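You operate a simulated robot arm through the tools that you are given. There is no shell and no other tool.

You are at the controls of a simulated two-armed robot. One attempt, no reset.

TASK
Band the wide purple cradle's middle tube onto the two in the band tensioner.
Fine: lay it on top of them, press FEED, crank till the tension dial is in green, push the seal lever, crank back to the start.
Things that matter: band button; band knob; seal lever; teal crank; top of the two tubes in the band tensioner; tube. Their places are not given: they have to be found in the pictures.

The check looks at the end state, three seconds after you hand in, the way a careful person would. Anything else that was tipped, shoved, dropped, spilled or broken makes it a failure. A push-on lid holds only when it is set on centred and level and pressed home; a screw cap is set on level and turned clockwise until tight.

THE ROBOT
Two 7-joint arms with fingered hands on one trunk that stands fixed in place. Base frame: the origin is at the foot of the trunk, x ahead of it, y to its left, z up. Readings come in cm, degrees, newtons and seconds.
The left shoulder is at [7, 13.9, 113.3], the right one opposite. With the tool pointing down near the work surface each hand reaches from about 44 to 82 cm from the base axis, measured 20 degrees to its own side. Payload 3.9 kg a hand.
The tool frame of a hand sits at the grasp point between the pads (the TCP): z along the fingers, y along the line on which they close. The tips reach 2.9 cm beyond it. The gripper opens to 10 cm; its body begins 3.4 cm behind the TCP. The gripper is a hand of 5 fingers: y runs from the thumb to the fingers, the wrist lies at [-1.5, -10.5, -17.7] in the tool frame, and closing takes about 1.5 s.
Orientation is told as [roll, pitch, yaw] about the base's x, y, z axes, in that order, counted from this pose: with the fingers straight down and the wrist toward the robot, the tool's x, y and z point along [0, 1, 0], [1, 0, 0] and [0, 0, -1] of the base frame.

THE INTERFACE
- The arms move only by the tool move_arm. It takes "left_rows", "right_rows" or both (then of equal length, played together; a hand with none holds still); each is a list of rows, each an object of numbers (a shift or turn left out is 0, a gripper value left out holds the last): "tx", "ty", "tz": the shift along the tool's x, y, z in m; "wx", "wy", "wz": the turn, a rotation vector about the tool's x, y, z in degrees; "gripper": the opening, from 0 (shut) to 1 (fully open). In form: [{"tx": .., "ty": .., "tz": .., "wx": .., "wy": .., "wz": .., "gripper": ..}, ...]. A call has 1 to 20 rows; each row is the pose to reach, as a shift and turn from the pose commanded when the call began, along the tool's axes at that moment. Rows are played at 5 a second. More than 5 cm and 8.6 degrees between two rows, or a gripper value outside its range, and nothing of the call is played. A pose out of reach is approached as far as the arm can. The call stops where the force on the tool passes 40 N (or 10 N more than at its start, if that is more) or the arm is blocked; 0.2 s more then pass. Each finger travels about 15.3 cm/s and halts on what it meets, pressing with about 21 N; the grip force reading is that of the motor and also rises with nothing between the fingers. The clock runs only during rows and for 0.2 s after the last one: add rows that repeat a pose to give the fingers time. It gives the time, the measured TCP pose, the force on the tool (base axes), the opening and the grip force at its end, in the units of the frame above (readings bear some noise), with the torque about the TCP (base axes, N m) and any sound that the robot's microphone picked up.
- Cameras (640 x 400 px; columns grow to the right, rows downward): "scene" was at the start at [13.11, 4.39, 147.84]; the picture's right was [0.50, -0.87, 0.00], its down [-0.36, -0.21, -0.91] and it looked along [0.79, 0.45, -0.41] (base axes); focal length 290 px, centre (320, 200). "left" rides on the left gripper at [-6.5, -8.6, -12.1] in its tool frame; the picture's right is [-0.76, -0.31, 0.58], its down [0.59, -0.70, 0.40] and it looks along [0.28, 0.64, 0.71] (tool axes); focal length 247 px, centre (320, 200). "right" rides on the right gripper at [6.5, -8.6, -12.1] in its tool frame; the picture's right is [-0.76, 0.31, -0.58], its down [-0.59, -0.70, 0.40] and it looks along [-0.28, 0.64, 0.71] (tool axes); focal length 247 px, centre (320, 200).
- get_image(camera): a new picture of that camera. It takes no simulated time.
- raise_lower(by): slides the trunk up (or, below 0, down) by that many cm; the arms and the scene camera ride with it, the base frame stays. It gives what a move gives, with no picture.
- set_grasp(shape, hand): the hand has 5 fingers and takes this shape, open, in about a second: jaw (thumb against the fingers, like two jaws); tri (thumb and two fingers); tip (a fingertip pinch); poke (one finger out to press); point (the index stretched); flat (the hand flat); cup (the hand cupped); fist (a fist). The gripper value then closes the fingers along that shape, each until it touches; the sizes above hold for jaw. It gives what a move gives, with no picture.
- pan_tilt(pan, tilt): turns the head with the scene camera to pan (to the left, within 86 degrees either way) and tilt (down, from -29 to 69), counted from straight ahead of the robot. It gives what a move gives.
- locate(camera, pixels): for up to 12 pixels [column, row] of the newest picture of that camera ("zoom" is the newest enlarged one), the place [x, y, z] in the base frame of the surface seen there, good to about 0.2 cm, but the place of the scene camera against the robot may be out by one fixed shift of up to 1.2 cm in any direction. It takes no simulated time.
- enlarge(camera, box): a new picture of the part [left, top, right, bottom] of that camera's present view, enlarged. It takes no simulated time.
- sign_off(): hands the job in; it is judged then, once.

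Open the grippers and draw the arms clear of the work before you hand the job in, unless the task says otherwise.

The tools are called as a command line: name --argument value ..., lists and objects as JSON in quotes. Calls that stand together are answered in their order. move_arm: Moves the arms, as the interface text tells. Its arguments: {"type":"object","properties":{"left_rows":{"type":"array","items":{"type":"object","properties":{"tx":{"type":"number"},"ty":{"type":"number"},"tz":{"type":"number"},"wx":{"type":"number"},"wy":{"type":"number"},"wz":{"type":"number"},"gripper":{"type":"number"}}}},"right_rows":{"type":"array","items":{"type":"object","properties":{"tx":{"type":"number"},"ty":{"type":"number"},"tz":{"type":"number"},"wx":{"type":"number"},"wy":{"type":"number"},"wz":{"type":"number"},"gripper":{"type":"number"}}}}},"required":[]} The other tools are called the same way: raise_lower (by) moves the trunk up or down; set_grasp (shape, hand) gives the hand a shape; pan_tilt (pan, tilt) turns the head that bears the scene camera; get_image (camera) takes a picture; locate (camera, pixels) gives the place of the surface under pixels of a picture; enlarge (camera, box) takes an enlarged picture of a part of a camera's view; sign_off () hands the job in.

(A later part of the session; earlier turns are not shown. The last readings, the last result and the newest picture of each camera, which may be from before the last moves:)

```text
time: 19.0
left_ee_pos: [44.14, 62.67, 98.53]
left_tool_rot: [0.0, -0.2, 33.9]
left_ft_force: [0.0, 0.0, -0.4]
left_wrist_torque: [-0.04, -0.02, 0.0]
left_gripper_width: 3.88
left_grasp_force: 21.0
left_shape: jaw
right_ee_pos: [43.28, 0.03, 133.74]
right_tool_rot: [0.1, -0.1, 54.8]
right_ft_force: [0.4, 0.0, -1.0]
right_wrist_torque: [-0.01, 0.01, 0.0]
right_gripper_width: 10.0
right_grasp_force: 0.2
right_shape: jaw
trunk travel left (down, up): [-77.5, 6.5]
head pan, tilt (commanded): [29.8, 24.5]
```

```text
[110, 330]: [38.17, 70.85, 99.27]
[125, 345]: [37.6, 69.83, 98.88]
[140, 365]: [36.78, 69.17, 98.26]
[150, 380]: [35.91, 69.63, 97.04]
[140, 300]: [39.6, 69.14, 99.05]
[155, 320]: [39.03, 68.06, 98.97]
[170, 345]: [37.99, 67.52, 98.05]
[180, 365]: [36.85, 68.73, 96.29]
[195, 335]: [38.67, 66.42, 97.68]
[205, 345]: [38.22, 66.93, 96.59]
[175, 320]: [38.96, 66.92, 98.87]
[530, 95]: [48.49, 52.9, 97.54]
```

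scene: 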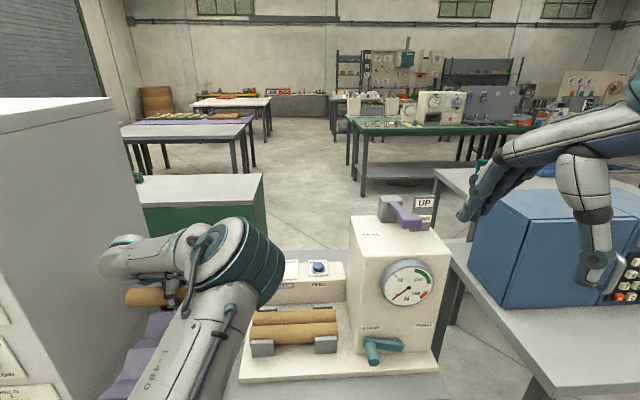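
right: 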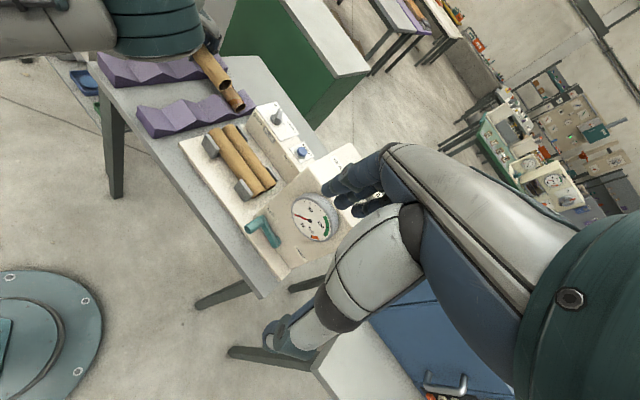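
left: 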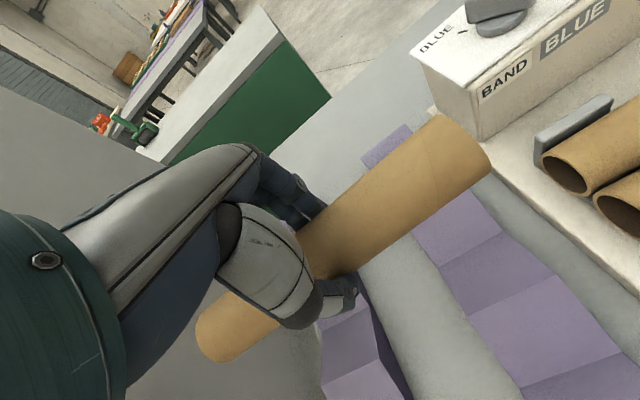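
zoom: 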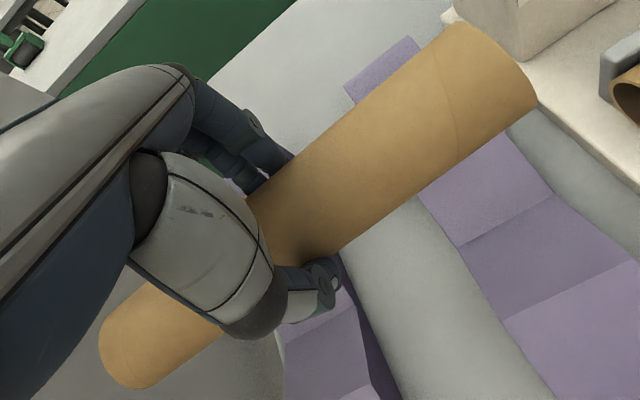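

Tube axis: level, 3.0° off, centred on the TCP with axis 1.43 cm below it. Before traversing to the tensioner I check where the left elbow is relative to the housing in the scene picture.

get_image --camera "scene"

locate --camera "scene" --pixels '[[260, 270], [215, 265], [200, 330], [230, 330], [150, 260], [190, 380], [360, 235], [440, 240], [395, 225], [430, 205], [350, 230], [405, 340]]'

```text
taken
```

scene: 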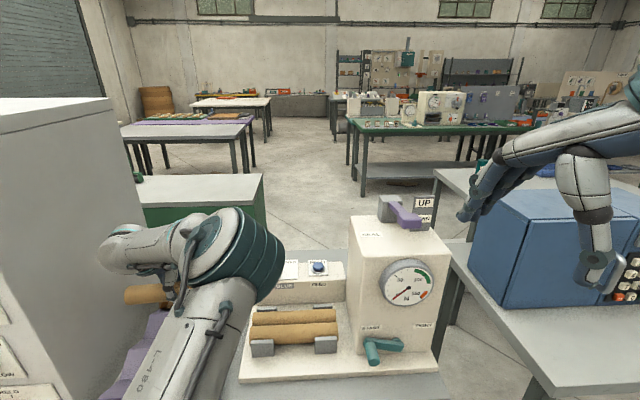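

```text
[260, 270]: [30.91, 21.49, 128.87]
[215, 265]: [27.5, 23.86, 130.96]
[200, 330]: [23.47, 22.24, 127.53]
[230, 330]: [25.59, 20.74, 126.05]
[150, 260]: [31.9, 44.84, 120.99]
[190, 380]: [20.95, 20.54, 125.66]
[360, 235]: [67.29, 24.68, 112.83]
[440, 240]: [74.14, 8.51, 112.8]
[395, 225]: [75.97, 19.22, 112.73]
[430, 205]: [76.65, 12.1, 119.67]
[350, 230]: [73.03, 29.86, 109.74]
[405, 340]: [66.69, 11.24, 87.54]
```

The elbow is around (28,23,130); the right hand at (43,0,134) should be shifted right for safety. I check the blue machine's place to the right first.

locate --camera "scene" --pixels '[[520, 210], [500, 300], [545, 190], [560, 300], [470, 260], [580, 390], [590, 240], [600, 290], [520, 165], [470, 205], [640, 130], [600, 360]]'

```text
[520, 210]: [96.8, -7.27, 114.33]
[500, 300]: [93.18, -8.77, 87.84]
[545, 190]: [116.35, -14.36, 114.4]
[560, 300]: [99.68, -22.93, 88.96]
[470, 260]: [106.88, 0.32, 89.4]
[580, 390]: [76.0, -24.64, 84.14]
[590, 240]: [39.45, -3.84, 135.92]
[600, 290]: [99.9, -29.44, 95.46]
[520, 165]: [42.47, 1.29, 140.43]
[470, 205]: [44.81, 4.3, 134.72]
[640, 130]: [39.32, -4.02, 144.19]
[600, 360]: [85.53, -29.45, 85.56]
```

The machine is far (x>93), so I shift the right hand 12 cm to the right (−y) while the left carries the tube toward the tensioner at z≈100, rotating −3°.

move_arm --right_rows '[{"tx": -0.014, "ty": -0.02}, {"tx": -0.028, "ty": -0.04}, {"tx": -0.042, "ty": -0.06}, {"tx": -0.056, "ty": -0.08}, {"tx": -0.069, "ty": -0.098}, {"tx": -0.069, "ty": -0.098}]'

move_arm --left_rows '[{"tz": -0.01}, {"tx": -0.02, "ty": -0.002, "tz": -0.02, "wz": 0.5}, {"tx": -0.045, "ty": -0.004, "tz": -0.025, "wz": 1}, {"tx": -0.07, "ty": -0.006, "tz": -0.025, "wz": 1.5}, {"tx": -0.1, "ty": -0.009, "tz": -0.025, "wz": 2}, {"tx": -0.13, "ty": -0.011, "tz": -0.025, "wz": 2.5}, {"tx": -0.16, "ty": -0.014, "tz": -0.025, "wz": 3}, {"tx": -0.19, "ty": -0.016, "tz": -0.025, "wz": 3}, {"tx": -0.22, "ty": -0.019, "tz": -0.025, "wz": 3}, {"tx": -0.245, "ty": -0.021, "tz": -0.025, "wz": 3}, {"tx": -0.265, "ty": -0.0227, "tz": -0.025, "wz": 3}, {"tx": -0.2807, "ty": -0.024, "tz": -0.025, "wz": 3}, {"tx": -0.2807, "ty": -0.024, "tz": -0.025, "wz": 3}]'

get_image --camera "left"

get_image --camera "right"

get_image --camera "scene"

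```text
time: 20.4
left_ee_pos: [44.18, 62.78, 98.58]
left_tool_rot: [-0.1, -0.1, 33.9]
left_ft_force: [-0.2, 0.6, -0.2]
left_wrist_torque: [0.01, -0.02, 0.01]
left_gripper_width: 3.87
left_grasp_force: 21.6
left_shape: jaw
right_ee_pos: [43.22, -11.94, 133.5]
right_tool_rot: [0.0, 0.0, 55.0]
right_ft_force: [0.0, 0.0, -0.2]
right_wrist_torque: [-0.01, -0.03, -0.03]
right_gripper_width: 9.96
right_grasp_force: 0.1
right_shape: jaw
trunk travel left (down, up): [-77.5, 6.5]
head pan, tilt (commanded): [29.8, 24.5]
```

```text
time: 23.4
left_ee_pos: [56.6, 39.23, 98.65]
left_tool_rot: [0.2, 2.5, 32.9]
left_ft_force: [0.1, -0.5, -1.3]
left_wrist_torque: [0.02, 0.0, 0.01]
left_gripper_width: 3.86
left_grasp_force: 21.0
left_shape: jaw
right_ee_pos: [43.32, -12.2, 133.56]
right_tool_rot: [0.0, 0.0, 54.9]
right_ft_force: [0.6, 0.1, -0.3]
right_wrist_torque: [-0.02, 0.0, 0.03]
right_gripper_width: 9.98
right_grasp_force: 0.1
right_shape: jaw
trunk travel left (down, up): [-77.5, 6.5]
head pan, tilt (commanded): [29.8, 24.5]
stopped in row 13 (left hand): the arm was blocked; the commanded pose is now the measured one
```

```text
taken
```

left: 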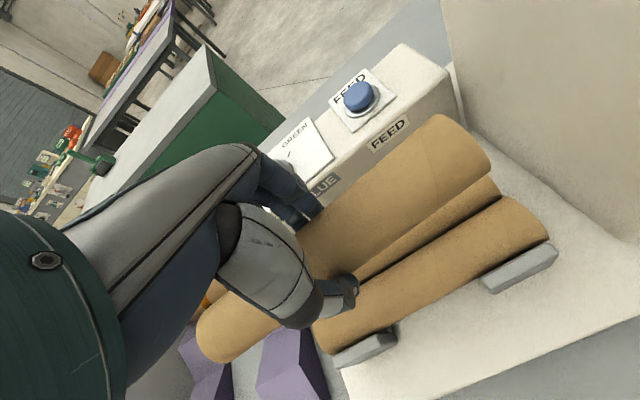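

```text
taken
```

right: 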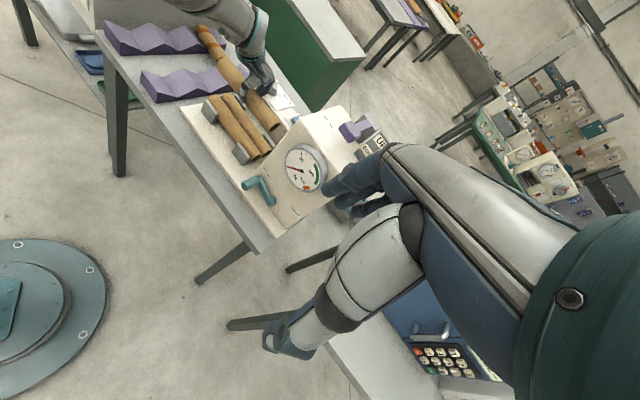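

```text
taken
```

scene: 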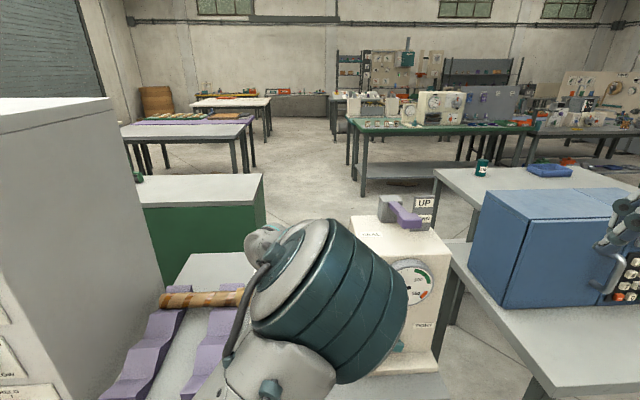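

The left arm was reported blocked at (56.6,39.2,98.7) with no tool force; the elbow is at (330,290) in the scene picture. I locate the elbow and see what might block it.

locate --camera "scene" --pixels '[[330, 280], [290, 270], [380, 290], [270, 340], [350, 370], [265, 240], [310, 380], [400, 300], [330, 225], [230, 370]]'

pan_tilt --pan 20 --tilt 55

get_image --camera "scene"

```text
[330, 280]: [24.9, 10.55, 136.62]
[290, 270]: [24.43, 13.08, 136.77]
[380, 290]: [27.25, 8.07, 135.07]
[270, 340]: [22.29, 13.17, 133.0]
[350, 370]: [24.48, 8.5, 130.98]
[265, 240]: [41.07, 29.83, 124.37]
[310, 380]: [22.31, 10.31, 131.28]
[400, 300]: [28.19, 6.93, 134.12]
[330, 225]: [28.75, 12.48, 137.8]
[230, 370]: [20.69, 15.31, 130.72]
```

```text
time: 24.4
left_ee_pos: [56.59, 39.37, 98.62]
left_tool_rot: [0.1, 2.4, 33.0]
left_ft_force: [0.5, 0.2, -1.0]
left_wrist_torque: [0.0, 0.0, 0.01]
left_gripper_width: 3.86
left_grasp_force: 21.0
left_shape: jaw
right_ee_pos: [43.26, -12.01, 133.55]
right_tool_rot: [-0.1, 0.0, 54.9]
right_ft_force: [-0.2, -0.3, -0.6]
right_wrist_torque: [0.02, -0.01, -0.01]
right_gripper_width: 9.97
right_grasp_force: 0.1
right_shape: jaw
trunk travel left (down, up): [-77.5, 6.5]
head pan, tilt (commanded): [20.0, 55.0]
```

```text
taken
```

scene: 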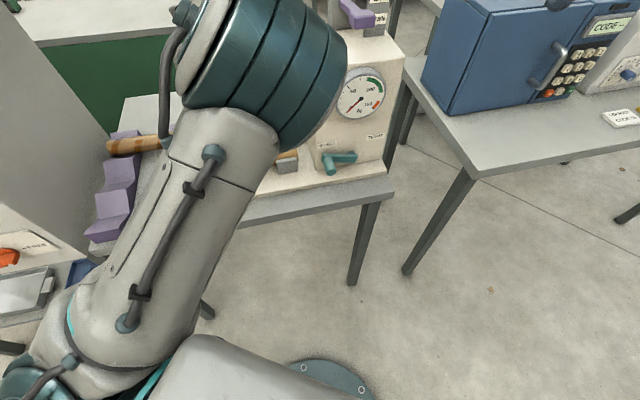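

I check what the pale body at the bottom (260,370) of this picture is and the positions along the left upper arm.

locate --camera "scene" --pixels '[[260, 370], [200, 360], [320, 380], [360, 380], [150, 260], [210, 160], [80, 330], [240, 60], [330, 80], [160, 390], [30, 380], [250, 350]]'

pan_tilt --pan -10 --tilt 60

get_image --camera "scene"

```text
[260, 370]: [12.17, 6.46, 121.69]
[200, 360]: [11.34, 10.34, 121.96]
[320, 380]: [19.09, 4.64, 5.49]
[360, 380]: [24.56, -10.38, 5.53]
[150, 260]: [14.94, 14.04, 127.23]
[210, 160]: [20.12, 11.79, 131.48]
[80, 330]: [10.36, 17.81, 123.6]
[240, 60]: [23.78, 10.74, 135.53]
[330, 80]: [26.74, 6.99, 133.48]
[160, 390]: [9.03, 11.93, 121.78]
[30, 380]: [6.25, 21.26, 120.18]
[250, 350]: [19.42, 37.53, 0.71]
```

```text
time: 25.3
left_ee_pos: [56.73, 39.24, 98.76]
left_tool_rot: [0.2, 2.4, 32.9]
left_ft_force: [-0.5, -0.3, -1.6]
left_wrist_torque: [0.0, 0.01, 0.01]
left_gripper_width: 3.88
left_grasp_force: 21.1
left_shape: jaw
right_ee_pos: [43.19, -11.96, 133.44]
right_tool_rot: [0.0, 0.0, 54.9]
right_ft_force: [0.1, 0.6, -0.6]
right_wrist_torque: [0.0, 0.0, 0.01]
right_gripper_width: 9.98
right_grasp_force: 0.1
right_shape: jaw
trunk travel left (down, up): [-77.5, 6.5]
head pan, tilt (commanded): [-10.0, 60.0]
```

```text
taken
```

scene: 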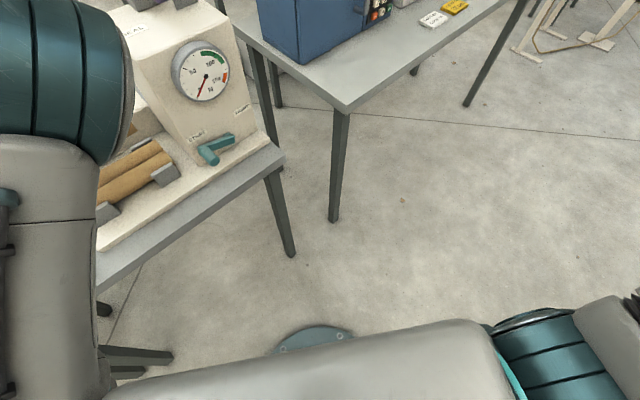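

The bar at the bottom is the robot's own shoulder yoke; nothing external touches. I restore the head view and try small moves: first straight up 2 cm to see whether the arm is free.

pan_tilt --pan 29.8 --tilt 35

move_arm --left_rows '[{"tz": -0.01}, {"tz": -0.02}, {"tz": -0.02}]'

get_image --camera "scene"

```text
time: 26.4
left_ee_pos: [56.58, 39.28, 98.71]
left_tool_rot: [0.2, 2.4, 32.9]
left_ft_force: [0.4, 0.4, -0.8]
left_wrist_torque: [0.0, 0.0, 0.02]
left_gripper_width: 3.88
left_grasp_force: 20.8
left_shape: jaw
right_ee_pos: [43.17, -11.92, 133.5]
right_tool_rot: [0.1, 0.0, 54.9]
right_ft_force: [-0.7, -0.2, 0.0]
right_wrist_torque: [0.01, -0.02, 0.0]
right_gripper_width: 9.99
right_grasp_force: 0.1
right_shape: jaw
trunk travel left (down, up): [-77.5, 6.5]
head pan, tilt (commanded): [29.8, 35.0]
```

```text
time: 27.2
left_ee_pos: [56.26, 40.12, 100.06]
left_tool_rot: [-0.7, 3.2, 34.1]
left_ft_force: [-0.5, 1.3, -1.3]
left_wrist_torque: [0.0, 0.01, -0.02]
left_gripper_width: 3.86
left_grasp_force: 21.2
left_shape: jaw
right_ee_pos: [43.26, -12.0, 133.5]
right_tool_rot: [0.1, 0.0, 54.9]
right_ft_force: [-0.3, -0.1, -0.5]
right_wrist_torque: [-0.03, 0.0, 0.01]
right_gripper_width: 9.99
right_grasp_force: 0.0
right_shape: jaw
trunk travel left (down, up): [-77.5, 6.5]
head pan, tilt (commanded): [29.8, 35.0]
```

```text
taken
```

scene: 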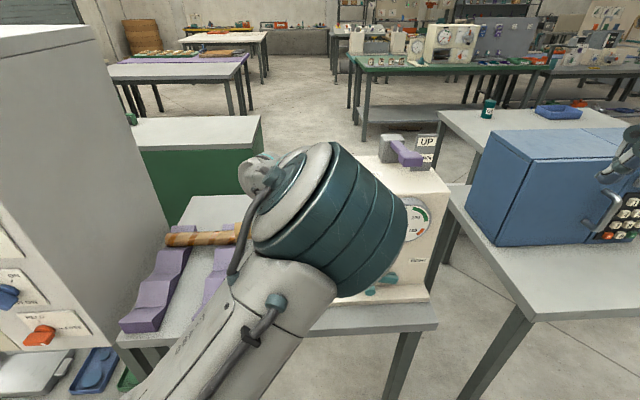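

Going up made the pose deviate (a joint limit), so the limit eases lower relative to the shoulder. I raise the trunk by 6 cm, so the work becomes lower relative to the shoulder.

raise_lower --by 6

move_arm --left_rows '[{"tz": 0.015}, {"tz": 0.03}, {"tz": 0.05}, {"tz": 0.07}, {"tz": 0.07}]'

get_image --camera "scene"

```text
time: 28.2
left_ee_pos: [56.35, 39.9, 106.17]
left_tool_rot: [-0.7, 3.2, 33.9]
left_ft_force: [-0.5, -1.0, -0.3]
left_wrist_torque: [-0.04, -0.01, 0.02]
left_gripper_width: 3.9
left_grasp_force: 21.4
left_shape: jaw
right_ee_pos: [43.36, -12.01, 139.46]
right_tool_rot: [0.0, 0.0, 54.9]
right_ft_force: [-0.3, 0.0, 0.2]
right_wrist_torque: [0.01, 0.04, -0.02]
right_gripper_width: 9.97
right_grasp_force: 0.1
right_shape: jaw
trunk travel left (down, up): [-83.5, 0.5]
head pan, tilt (commanded): [29.8, 35.0]
```

```text
time: 29.4
left_ee_pos: [56.38, 39.27, 99.81]
left_tool_rot: [0.3, 2.5, 33.1]
left_ft_force: [-0.1, 0.1, -0.1]
left_wrist_torque: [0.02, -0.03, 0.02]
left_gripper_width: 3.87
left_grasp_force: 20.9
left_shape: jaw
right_ee_pos: [43.24, -12.1, 139.58]
right_tool_rot: [0.0, 0.0, 54.8]
right_ft_force: [0.1, 0.7, -0.3]
right_wrist_torque: [-0.01, 0.0, 0.02]
right_gripper_width: 10.0
right_grasp_force: 0.0
right_shape: jaw
trunk travel left (down, up): [-83.5, 0.5]
head pan, tilt (commanded): [29.8, 35.0]
```

```text
taken
```

scene: 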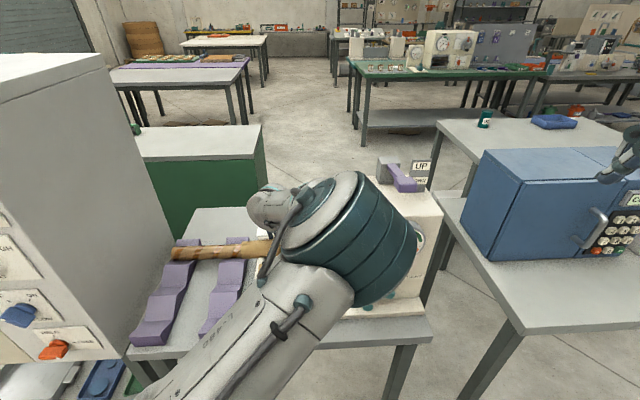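

Now the arm follows. I correct the hand's tilt (pitch 2.5°→0, yaw→31°) and move over the target at z≈96.

move_arm --left_rows '[{"tx": -0.003, "ty": 0.001, "tz": 0.01, "wx": -0.4, "wy": -0.3, "wz": 0.4}, {"tx": -0.008, "ty": 0.0025, "tz": 0.02, "wx": -0.9, "wy": -0.6, "wz": 0.9}, {"tx": -0.013, "ty": 0.004, "tz": 0.03, "wx": -1.5, "wy": -1.0, "wz": 1.5}, {"tx": -0.0179, "ty": 0.0053, "tz": 0.0359, "wx": -2.1, "wy": -1.36, "wz": 2.0}, {"tx": -0.0179, "ty": 0.0053, "tz": 0.0359, "wx": -2.1, "wy": -1.36, "wz": 2.0}]'

get_image --camera "left"

get_image --camera "right"

```text
time: 30.6
left_ee_pos: [57.84, 37.65, 96.23]
left_tool_rot: [-1.1, 0.1, 30.6]
left_ft_force: [-0.5, 0.9, -1.0]
left_wrist_torque: [-0.03, 0.01, 0.0]
left_gripper_width: 3.86
left_grasp_force: 22.0
left_shape: jaw
right_ee_pos: [43.21, -11.92, 139.49]
right_tool_rot: [0.0, 0.0, 54.8]
right_ft_force: [0.2, 1.2, 1.1]
right_wrist_torque: [-0.01, 0.02, -0.02]
right_gripper_width: 9.97
right_grasp_force: 0.0
right_shape: jaw
trunk travel left (down, up): [-83.5, 0.5]
head pan, tilt (commanded): [29.8, 35.0]
```

```text
taken
```

left: 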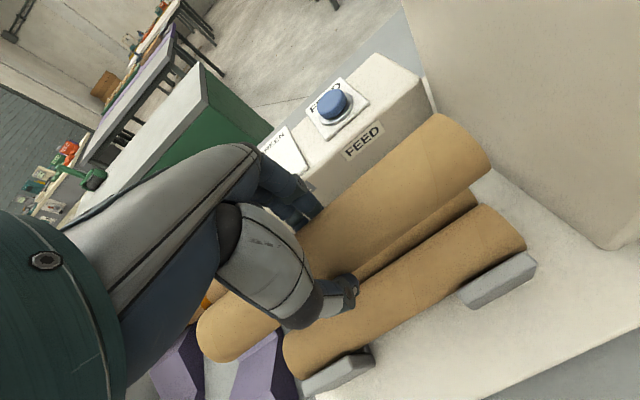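

```text
taken
```

right: 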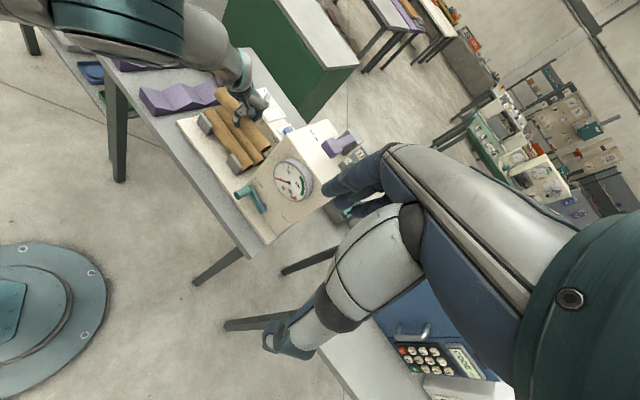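

Roll shows −1.1°, maybe still a slight limit. I descend 2.5 cm straight (tube bottom will be ~2 cm above the lower tubes) and re-measure.

move_arm --left_rows '[{"tz": 0.008}, {"tz": 0.016}, {"tz": 0.025}, {"tz": 0.025}]'

get_image --camera "left"

```text
time: 31.6
left_ee_pos: [57.8, 37.59, 93.7]
left_tool_rot: [-1.1, 0.1, 30.6]
left_ft_force: [0.7, 0.3, -0.7]
left_wrist_torque: [-0.01, -0.01, -0.01]
left_gripper_width: 3.89
left_grasp_force: 21.1
left_shape: jaw
right_ee_pos: [43.29, -12.14, 139.42]
right_tool_rot: [0.0, 0.1, 54.9]
right_ft_force: [1.4, -0.3, 0.5]
right_wrist_torque: [-0.05, -0.01, -0.03]
right_gripper_width: 9.99
right_grasp_force: 0.0
right_shape: jaw
trunk travel left (down, up): [-83.5, 0.5]
head pan, tilt (commanded): [29.8, 35.0]
```

```text
taken
```

left: 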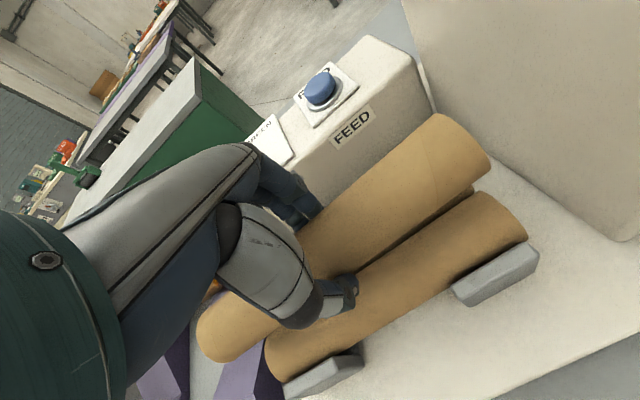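

The commanded pose holds. I correct the roll by 1.1° and shift 0.4 cm to the target, then measure tube versus lower tubes.

move_arm --left_rows '[{"tx": 0.002, "ty": 0.001, "wx": -0.3, "wy": 0.5}, {"tx": 0.0036, "ty": 0.0021, "wx": -0.56, "wy": 0.95}, {"tx": 0.0036, "ty": 0.0021, "wx": -0.56, "wy": 0.95}]'

enlarge --camera "left" --box '[190, 90, 560, 400]'

```text
time: 32.4
left_ee_pos: [57.95, 38.22, 93.82]
left_tool_rot: [-0.1, -0.4, 30.6]
left_ft_force: [-0.9, 0.3, -0.6]
left_wrist_torque: [-0.01, 0.0, 0.0]
left_gripper_width: 3.88
left_grasp_force: 20.8
left_shape: jaw
right_ee_pos: [43.16, -12.0, 139.53]
right_tool_rot: [-0.1, 0.0, 54.8]
right_ft_force: [0.0, 0.0, -0.4]
right_wrist_torque: [0.0, 0.0, 0.01]
right_gripper_width: 9.99
right_grasp_force: 0.0
right_shape: jaw
trunk travel left (down, up): [-83.5, 0.5]
head pan, tilt (commanded): [29.8, 35.0]
```

```text
1.29 times, centred on (375, 245) of left
```

zoom: 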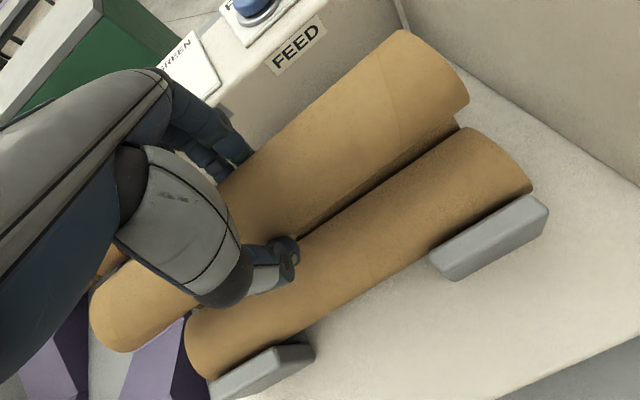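

Locating points on the held tube (right and left parts) and on the front lower tube in this zoom.

locate --camera "zoom" --pixels '[[400, 40], [415, 65], [435, 95], [445, 115], [330, 100], [350, 130], [370, 160], [260, 180], [280, 210], [120, 300], [110, 325], [130, 345]]'

locate --camera "zoom" --pixels '[[490, 135], [500, 160], [515, 180], [430, 175], [450, 200], [370, 220], [390, 250], [310, 270], [330, 300], [230, 320], [250, 350], [205, 345]]'

```text
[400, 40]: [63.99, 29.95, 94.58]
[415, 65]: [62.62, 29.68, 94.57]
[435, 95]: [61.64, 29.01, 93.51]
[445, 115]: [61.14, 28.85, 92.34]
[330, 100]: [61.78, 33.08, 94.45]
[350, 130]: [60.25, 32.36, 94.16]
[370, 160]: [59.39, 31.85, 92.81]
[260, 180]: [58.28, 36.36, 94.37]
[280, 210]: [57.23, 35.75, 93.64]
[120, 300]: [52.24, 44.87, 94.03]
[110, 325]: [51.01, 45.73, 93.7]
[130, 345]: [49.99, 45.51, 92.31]
```

```text
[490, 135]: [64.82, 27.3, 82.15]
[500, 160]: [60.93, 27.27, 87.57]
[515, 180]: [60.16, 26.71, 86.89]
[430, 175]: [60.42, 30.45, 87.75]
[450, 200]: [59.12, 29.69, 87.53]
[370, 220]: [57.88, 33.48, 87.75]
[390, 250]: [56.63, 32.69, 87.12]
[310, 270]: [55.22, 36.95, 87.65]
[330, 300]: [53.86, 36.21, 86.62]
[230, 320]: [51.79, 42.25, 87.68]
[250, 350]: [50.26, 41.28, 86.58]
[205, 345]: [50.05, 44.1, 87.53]
```

The held tube is centred at V≈69.05 (target 69.02) and yaw-aligned, but its right end is ~0.5 cm high. I tilt it level by 1.5° about the tool y and descend 2 cm.

move_arm --left_rows '[{"wy": 0.7, "tz": 0.005}, {"wy": 1.4, "tz": 0.01}, {"wy": 1.4, "tz": 0.015}, {"wy": 1.4, "tz": 0.02}, {"wy": 1.4, "tz": 0.02}]'

enlarge --camera "left" --box '[190, 90, 560, 400]'

locate --camera "zoom" --pixels '[[400, 40], [415, 65], [435, 95], [445, 115], [330, 100], [350, 130], [370, 160], [260, 180], [280, 210], [120, 300], [110, 325], [130, 345]]'

```text
time: 33.6
left_ee_pos: [57.93, 37.97, 91.63]
left_tool_rot: [1.3, -0.4, 30.5]
left_ft_force: [0.9, -0.2, -0.6]
left_wrist_torque: [-0.01, -0.01, -0.02]
left_gripper_width: 3.88
left_grasp_force: 20.7
left_shape: jaw
right_ee_pos: [43.27, -12.07, 139.56]
right_tool_rot: [0.0, 0.0, 54.9]
right_ft_force: [-0.2, 0.7, -0.3]
right_wrist_torque: [-0.04, 0.0, -0.03]
right_gripper_width: 9.99
right_grasp_force: 0.1
right_shape: jaw
trunk travel left (down, up): [-83.5, 0.5]
head pan, tilt (commanded): [29.8, 35.0]
```

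```text
1.29 times, centred on (375, 245) of left
```

zoom: 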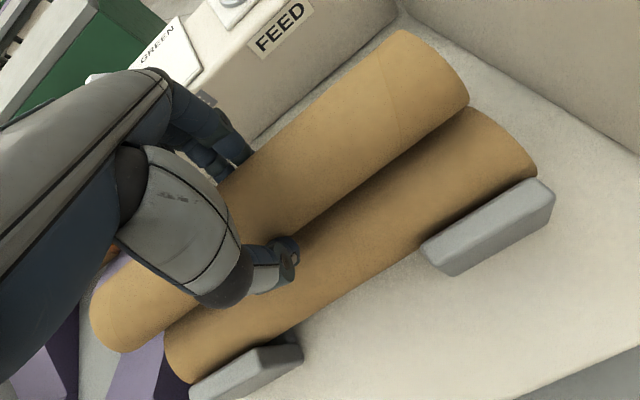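

```text
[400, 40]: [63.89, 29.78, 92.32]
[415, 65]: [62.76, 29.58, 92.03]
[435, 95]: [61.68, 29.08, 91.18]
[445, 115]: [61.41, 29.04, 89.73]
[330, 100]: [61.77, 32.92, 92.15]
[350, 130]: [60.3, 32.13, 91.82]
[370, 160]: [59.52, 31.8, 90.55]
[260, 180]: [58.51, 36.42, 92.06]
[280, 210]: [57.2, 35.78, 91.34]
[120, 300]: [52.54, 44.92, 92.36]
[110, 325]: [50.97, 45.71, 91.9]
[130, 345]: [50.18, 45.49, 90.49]
```

Tube is level at axis z≈90.05, resting height ≈89.36. I lower 0.55 cm, checking the force.

move_arm --left_rows '[{"tz": 0.002}, {"tz": 0.004}, {"tz": 0.0055}, {"tz": 0.0055}]'

get_image --camera "left"

enlarge --camera "right" --box '[140, 50, 360, 230]'

```text
time: 34.6
left_ee_pos: [58.0, 38.11, 91.18]
left_tool_rot: [1.2, -0.3, 30.6]
left_ft_force: [-0.2, -0.2, -0.3]
left_wrist_torque: [0.01, -0.01, -0.01]
left_gripper_width: 3.88
left_grasp_force: 20.4
left_shape: jaw
right_ee_pos: [43.22, -12.09, 139.53]
right_tool_rot: [0.0, -0.1, 54.8]
right_ft_force: [-0.5, -0.7, -0.9]
right_wrist_torque: [0.0, 0.01, 0.0]
right_gripper_width: 9.98
right_grasp_force: 0.1
right_shape: jaw
trunk travel left (down, up): [-83.5, 0.5]
head pan, tilt (commanded): [29.8, 35.0]
```

```text
taken
```

left: 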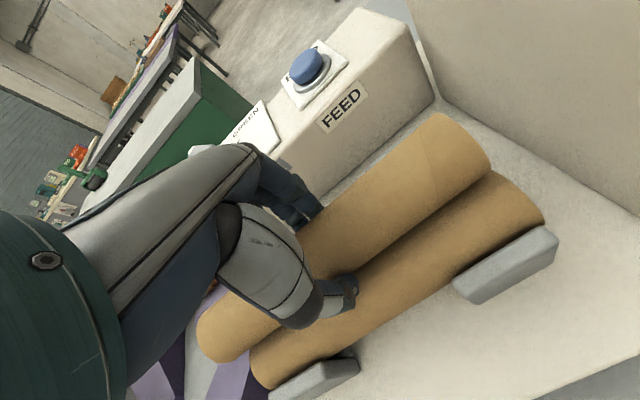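

```text
2.22 times, centred on (250, 140) of right
```

zoom: 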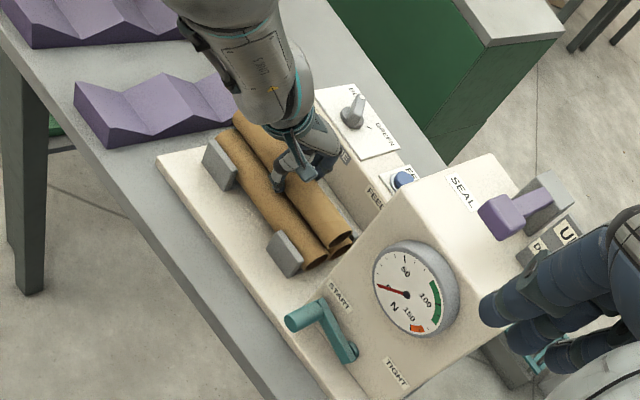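

Still no contact force; the right view shows the tube just above the two. I lower another 2 mm.

move_arm --left_rows '[{"tz": 0.001}, {"tz": 0.002}, {"tz": 0.002}]'

enlarge --camera "right" --box '[190, 90, 290, 170]'

enlarge --camera "left" --box '[190, 90, 560, 400]'

locate --camera "zoom" --pixels '[[400, 40], [415, 65], [435, 95], [445, 115], [330, 100], [350, 130], [370, 160], [260, 180], [280, 210], [120, 300], [110, 325], [130, 345]]'

```text
time: 35.4
left_ee_pos: [57.89, 38.01, 90.97]
left_tool_rot: [1.4, -0.5, 30.6]
left_ft_force: [-0.2, 0.0, 0.8]
left_wrist_torque: [-0.04, -0.01, -0.05]
left_gripper_width: 3.89
left_grasp_force: 21.2
left_shape: jaw
right_ee_pos: [43.18, -12.03, 139.57]
right_tool_rot: [0.0, 0.1, 55.0]
right_ft_force: [-0.7, 0.1, 0.2]
right_wrist_torque: [0.01, -0.02, 0.03]
right_gripper_width: 9.98
right_grasp_force: 0.0
right_shape: jaw
trunk travel left (down, up): [-83.5, 0.5]
head pan, tilt (commanded): [29.8, 35.0]
```

```text
5.00 times, centred on (240, 130) of right
```

zoom: 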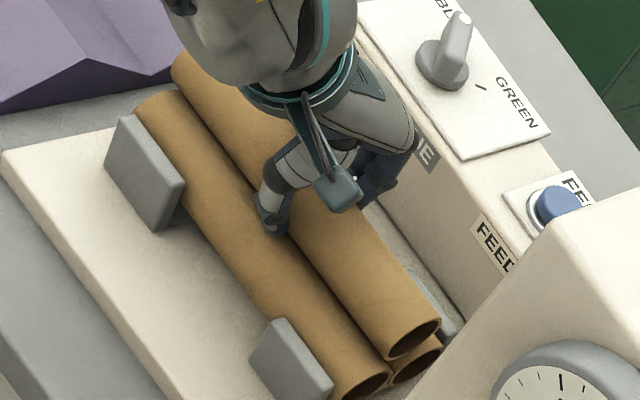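

```text
1.29 times, centred on (375, 245) of left
```

zoom: 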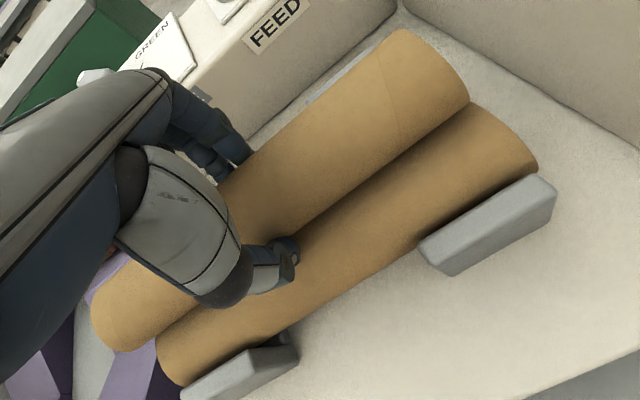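

```text
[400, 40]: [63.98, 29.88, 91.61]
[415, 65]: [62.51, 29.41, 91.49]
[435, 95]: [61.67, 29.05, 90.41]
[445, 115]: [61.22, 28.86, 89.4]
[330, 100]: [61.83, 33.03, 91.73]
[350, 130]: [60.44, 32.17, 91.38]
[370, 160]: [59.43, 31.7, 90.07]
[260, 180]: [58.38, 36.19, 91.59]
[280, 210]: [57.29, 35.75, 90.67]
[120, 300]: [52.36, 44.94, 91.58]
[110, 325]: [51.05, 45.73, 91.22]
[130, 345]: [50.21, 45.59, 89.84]
```

The tube's top is at 91.6, i.e. resting height, with slight contact. I open the hand gradually to 6.5 cm.

move_arm --left_rows '[{"gripper": 0.4}, {"gripper": 0.42}, {"gripper": 0.44}, {"gripper": 0.46}, {"gripper": 0.48}, {"gripper": 0.5}, {"gripper": 0.53}, {"gripper": 0.56}, {"gripper": 0.6}, {"gripper": 0.64}, {"gripper": 0.64}]'

get_image --camera "left"

enlarge --camera "right" --box '[190, 90, 290, 170]'

```text
time: 37.8
left_ee_pos: [58.04, 38.13, 91.01]
left_tool_rot: [1.4, -0.3, 30.6]
left_ft_force: [-0.5, -0.1, -0.1]
left_wrist_torque: [0.0, 0.0, -0.02]
left_gripper_width: 6.35
left_grasp_force: 0.0
left_shape: jaw
right_ee_pos: [43.25, -11.96, 139.53]
right_tool_rot: [0.0, 0.0, 54.8]
right_ft_force: [0.5, 0.8, -0.2]
right_wrist_torque: [0.01, 0.0, 0.01]
right_gripper_width: 10.0
right_grasp_force: 0.0
right_shape: jaw
trunk travel left (down, up): [-83.5, 0.5]
head pan, tilt (commanded): [29.8, 35.0]
```

```text
taken
```

left: 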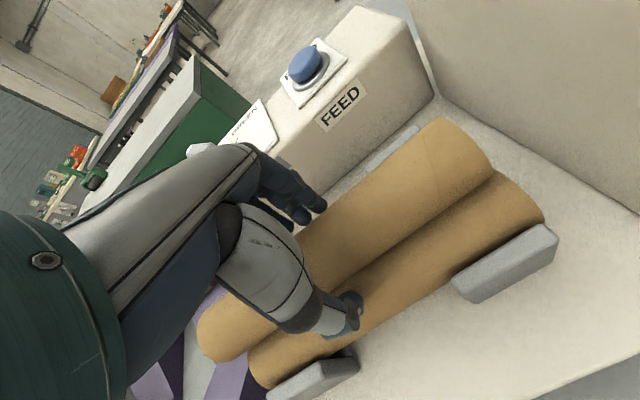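

```text
5.00 times, centred on (240, 130) of right
```

zoom: 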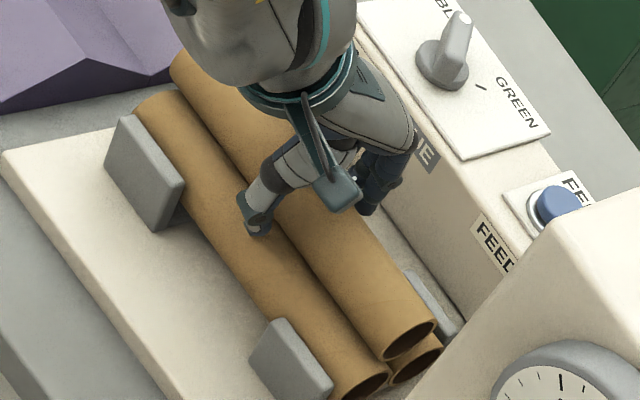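

The tube has settled in the saddle between the two. I lift the hand straight up 6 cm in small steps.

move_arm --left_rows '[{"tz": -0.005}, {"tz": -0.01}, {"tz": -0.02}, {"tz": -0.03}, {"tz": -0.045}, {"tz": -0.06}, {"tz": -0.06}]'

get_image --camera "left"

enlarge --camera "right" --box '[160, 70, 360, 230]'

```text
time: 39.4
left_ee_pos: [57.99, 37.97, 96.91]
left_tool_rot: [1.3, -0.4, 30.6]
left_ft_force: [0.5, 0.2, 0.6]
left_wrist_torque: [0.04, 0.04, -0.02]
left_gripper_width: 6.38
left_grasp_force: 0.0
left_shape: jaw
right_ee_pos: [43.29, -12.0, 139.54]
right_tool_rot: [-0.1, 0.1, 54.9]
right_ft_force: [0.4, -0.6, 0.2]
right_wrist_torque: [-0.02, 0.05, 0.03]
right_gripper_width: 9.97
right_grasp_force: 0.2
right_shape: jaw
trunk travel left (down, up): [-83.5, 0.5]
head pan, tilt (commanded): [29.8, 35.0]
```

```text
taken
```

left: 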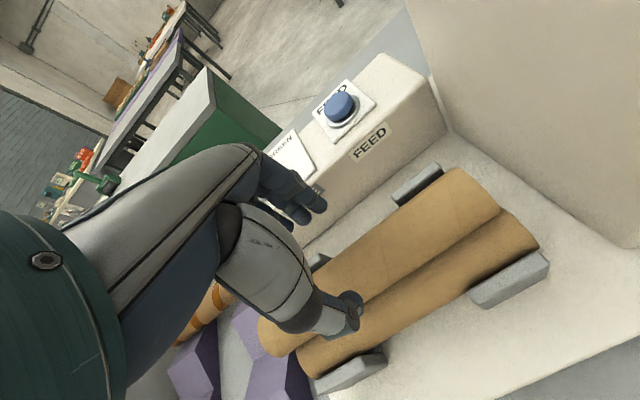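

```text
2.50 times, centred on (260, 150) of right
```

zoom: 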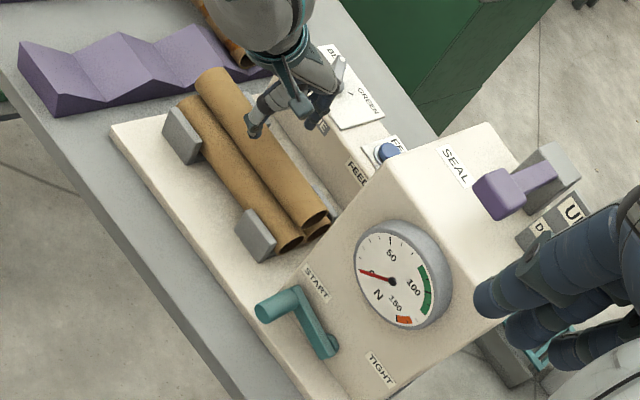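

Tube is neatly stacked on the two (zoom (265,150)). Now FEED: I raise the left hand and move it toward the button (located ≈(74,39.9,93.3)), keeping high and left of the housing.

move_arm --left_rows '[{"tz": -0.03}, {"tz": -0.06, "ty": 0.01}, {"tz": -0.08, "ty": 0.04}, {"tz": -0.09, "ty": 0.07, "tx": -0.01}, {"tz": -0.1, "ty": 0.1, "tx": -0.02}, {"tz": -0.1, "ty": 0.11, "tx": -0.03}, {"tz": -0.1, "ty": 0.11, "tx": -0.03}]'

get_image --camera "left"

get_image --camera "right"

get_image --camera "scene"

```text
time: 41.0
left_ee_pos: [69.1, 40.75, 107.26]
left_tool_rot: [1.3, -0.3, 30.7]
left_ft_force: [-0.1, 0.0, -0.7]
left_wrist_torque: [0.01, -0.01, -0.01]
left_gripper_width: 6.38
left_grasp_force: 0.0
left_shape: jaw
right_ee_pos: [43.31, -12.09, 139.51]
right_tool_rot: [0.1, 0.0, 54.9]
right_ft_force: [1.3, -0.2, 0.9]
right_wrist_torque: [0.01, 0.0, -0.01]
right_gripper_width: 9.99
right_grasp_force: 0.0
right_shape: jaw
trunk travel left (down, up): [-83.5, 0.5]
head pan, tilt (commanded): [29.8, 35.0]
```

```text
taken
```

left: 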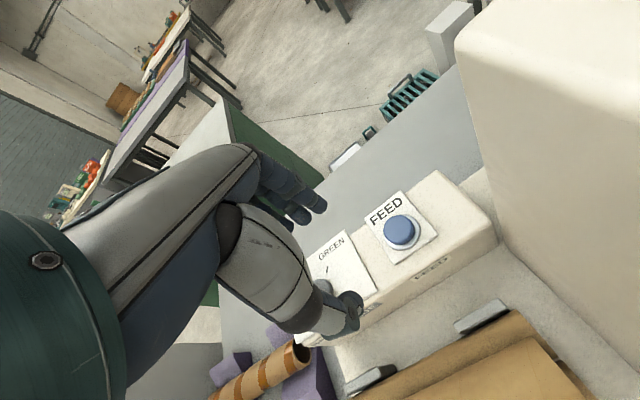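

```text
taken
```

right: 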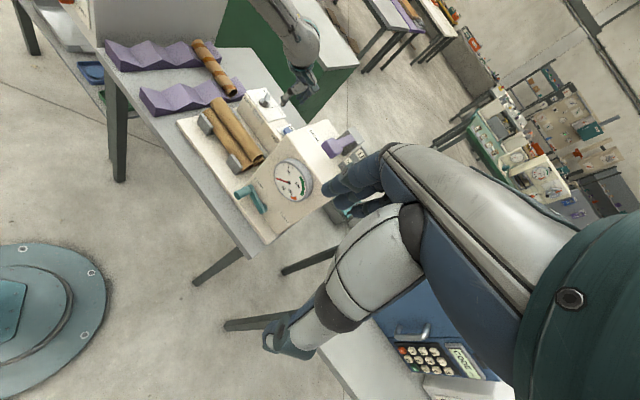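

```text
taken
```

scene: 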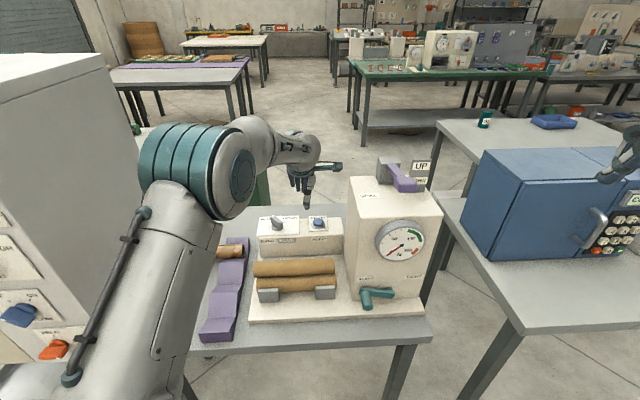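

The elbow flipped out to the left and the whole tensioner is visible now. I set the left hand to "poke" and look where the finger is.

set_grasp --hand "left" --shape "poke"

get_image --camera "left"

enlarge --camera "scene" --box '[220, 100, 460, 330]'

```text
time: 41.9
left_ee_pos: [69.03, 40.83, 107.02]
left_tool_rot: [1.3, -0.3, 30.7]
left_ft_force: [0.1, -0.5, -0.2]
left_wrist_torque: [-0.03, 0.0, 0.0]
left_gripper_width: 0.0
left_grasp_force: 0.1
left_shape: poke
right_ee_pos: [43.06, -12.0, 139.62]
right_tool_rot: [0.0, 0.0, 54.9]
right_ft_force: [-0.5, 0.0, -0.3]
right_wrist_torque: [-0.01, 0.0, 0.01]
right_gripper_width: 9.98
right_grasp_force: 0.0
right_shape: jaw
trunk travel left (down, up): [-83.5, 0.5]
head pan, tilt (commanded): [29.8, 35.0]
```

```text
taken
```

left: 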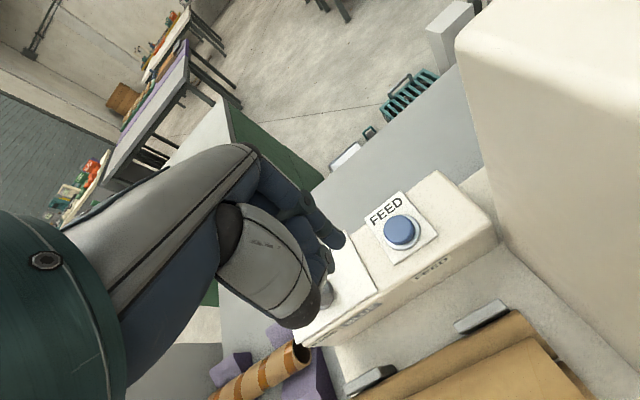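

```text
1.74 times, centred on (340, 215) of scene
```

zoom: 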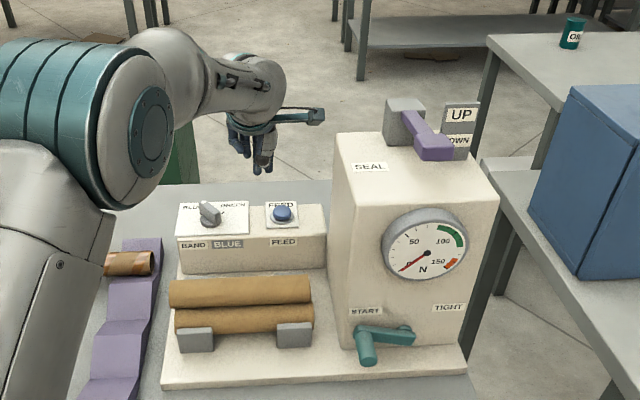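

The extended finger tip is at about (340,242) in the left picture. I locate it and the button.

enlarge --camera "left" --box '[240, 150, 480, 300]'

locate --camera "left" --pixels '[[340, 244], [341, 240], [335, 235], [328, 222], [338, 246], [400, 228], [394, 222], [408, 236], [403, 245], [412, 228], [388, 232], [425, 240]]'

```text
2.67 times, centred on (360, 225) of left
```

zoom: 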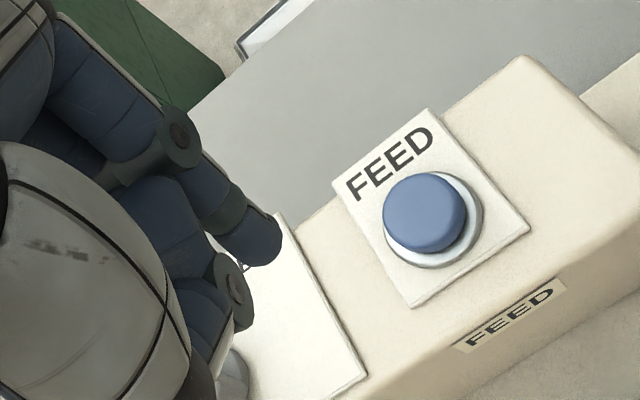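

```text
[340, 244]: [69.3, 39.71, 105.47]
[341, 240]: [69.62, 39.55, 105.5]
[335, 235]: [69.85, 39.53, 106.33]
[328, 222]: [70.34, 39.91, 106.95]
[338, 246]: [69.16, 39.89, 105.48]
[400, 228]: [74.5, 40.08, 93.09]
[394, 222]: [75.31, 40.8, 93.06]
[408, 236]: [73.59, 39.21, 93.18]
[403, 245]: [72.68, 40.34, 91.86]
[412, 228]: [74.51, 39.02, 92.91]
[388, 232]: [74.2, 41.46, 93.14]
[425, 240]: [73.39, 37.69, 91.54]
```

The fingertip is about at (69.5,40.1), and the button top centre at (74.4,40.1,93.1). The stick at zoom (318,116) is the wrist camera which could come near the housing; I locate it and the housing's left face.

enlarge --camera "scene" --box '[260, 110, 460, 235]'

locate --camera "zoom" --pixels '[[255, 182], [262, 180], [200, 190], [150, 200], [150, 290], [290, 230], [290, 300], [284, 215], [345, 175], [560, 330], [155, 260], [268, 182]]'

```text
3.20 times, centred on (360, 172) of scene
```

zoom: 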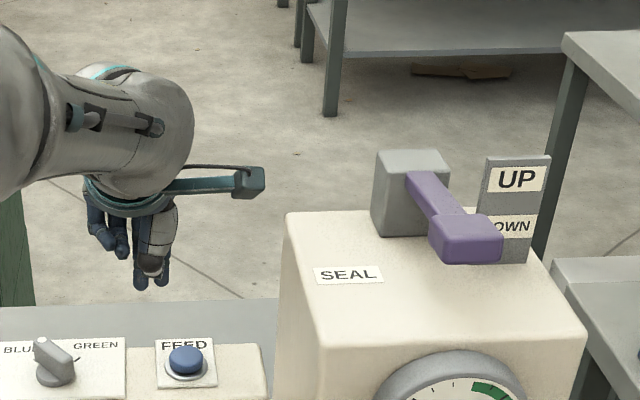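

```text
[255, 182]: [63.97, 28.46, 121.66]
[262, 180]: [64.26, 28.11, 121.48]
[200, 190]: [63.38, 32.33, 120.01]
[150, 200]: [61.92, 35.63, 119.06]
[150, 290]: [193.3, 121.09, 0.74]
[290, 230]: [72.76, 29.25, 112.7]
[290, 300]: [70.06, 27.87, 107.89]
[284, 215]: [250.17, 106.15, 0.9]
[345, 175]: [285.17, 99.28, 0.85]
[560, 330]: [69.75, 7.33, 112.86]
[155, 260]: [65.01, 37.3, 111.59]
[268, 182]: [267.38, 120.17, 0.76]
```

The wrist camera would pass within ~1 cm of the housing face, so I turn the hand yaw by −20° (camera swings away from the housing) while moving above the button at the same height.

move_arm --left_rows '[{"wz": 5}, {"wz": 10, "tx": -0.006, "ty": 0.01}, {"wz": 15, "tx": -0.012, "ty": 0.022}, {"wz": 20, "tx": -0.018, "ty": 0.034}, {"wz": 20, "tx": -0.0248, "ty": 0.0457}, {"wz": 20, "tx": -0.0248, "ty": 0.0457}]'

get_image --camera "left"

get_image --camera "scene"

```text
time: 43.3
left_ee_pos: [74.21, 41.02, 107.02]
left_tool_rot: [1.4, 0.0, 10.6]
left_ft_force: [-0.4, -1.0, 0.1]
left_wrist_torque: [0.01, 0.0, 0.0]
left_gripper_width: 0.0
left_grasp_force: 0.0
left_shape: poke
right_ee_pos: [43.08, -11.92, 139.56]
right_tool_rot: [0.0, -0.1, 54.9]
right_ft_force: [0.3, 0.1, 0.1]
right_wrist_torque: [0.0, -0.01, 0.0]
right_gripper_width: 9.97
right_grasp_force: 0.1
right_shape: jaw
trunk travel left (down, up): [-83.5, 0.5]
head pan, tilt (commanded): [29.8, 35.0]
```

```text
taken
```

left: 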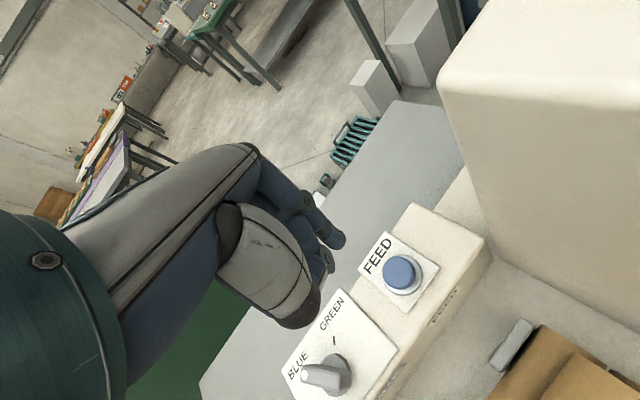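

```text
taken
```

scene: 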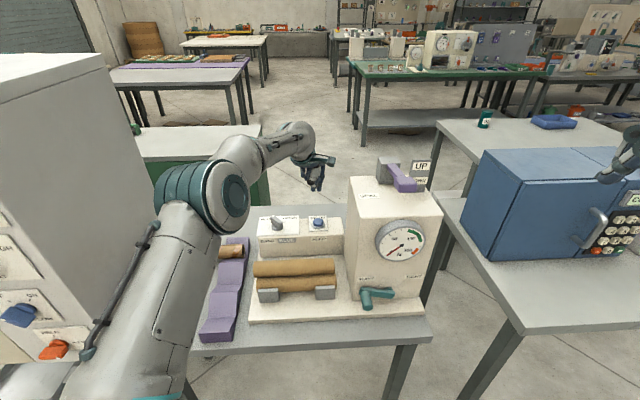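

Reached. I locate the fingertip (340,242) and button (400,272) again before descending.

locate --camera "left" --pixels '[[340, 244], [341, 240], [336, 246], [330, 230], [399, 269], [392, 264], [408, 275], [398, 262], [402, 281], [412, 268], [388, 274], [440, 262]]'

enlarge --camera "scene" --box '[250, 130, 400, 240]'

```text
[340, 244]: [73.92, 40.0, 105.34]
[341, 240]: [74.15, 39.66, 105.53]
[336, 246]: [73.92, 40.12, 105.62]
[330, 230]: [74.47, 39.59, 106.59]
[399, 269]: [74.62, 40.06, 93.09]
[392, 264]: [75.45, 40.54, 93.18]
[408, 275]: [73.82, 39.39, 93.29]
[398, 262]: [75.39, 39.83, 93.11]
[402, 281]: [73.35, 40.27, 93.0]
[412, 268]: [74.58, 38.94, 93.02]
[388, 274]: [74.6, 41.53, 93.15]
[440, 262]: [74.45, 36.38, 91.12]
```

```text
3.64 times, centred on (325, 185) of scene
```

zoom: 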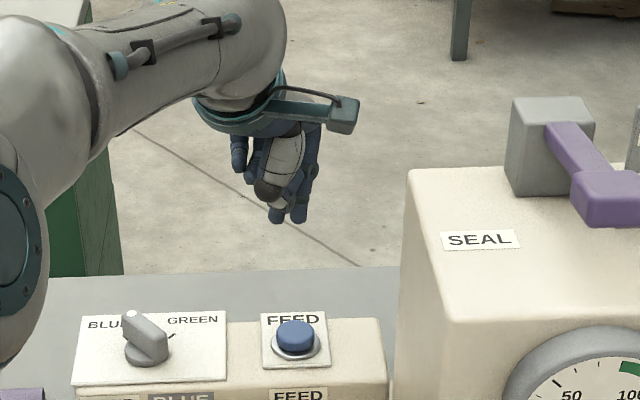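

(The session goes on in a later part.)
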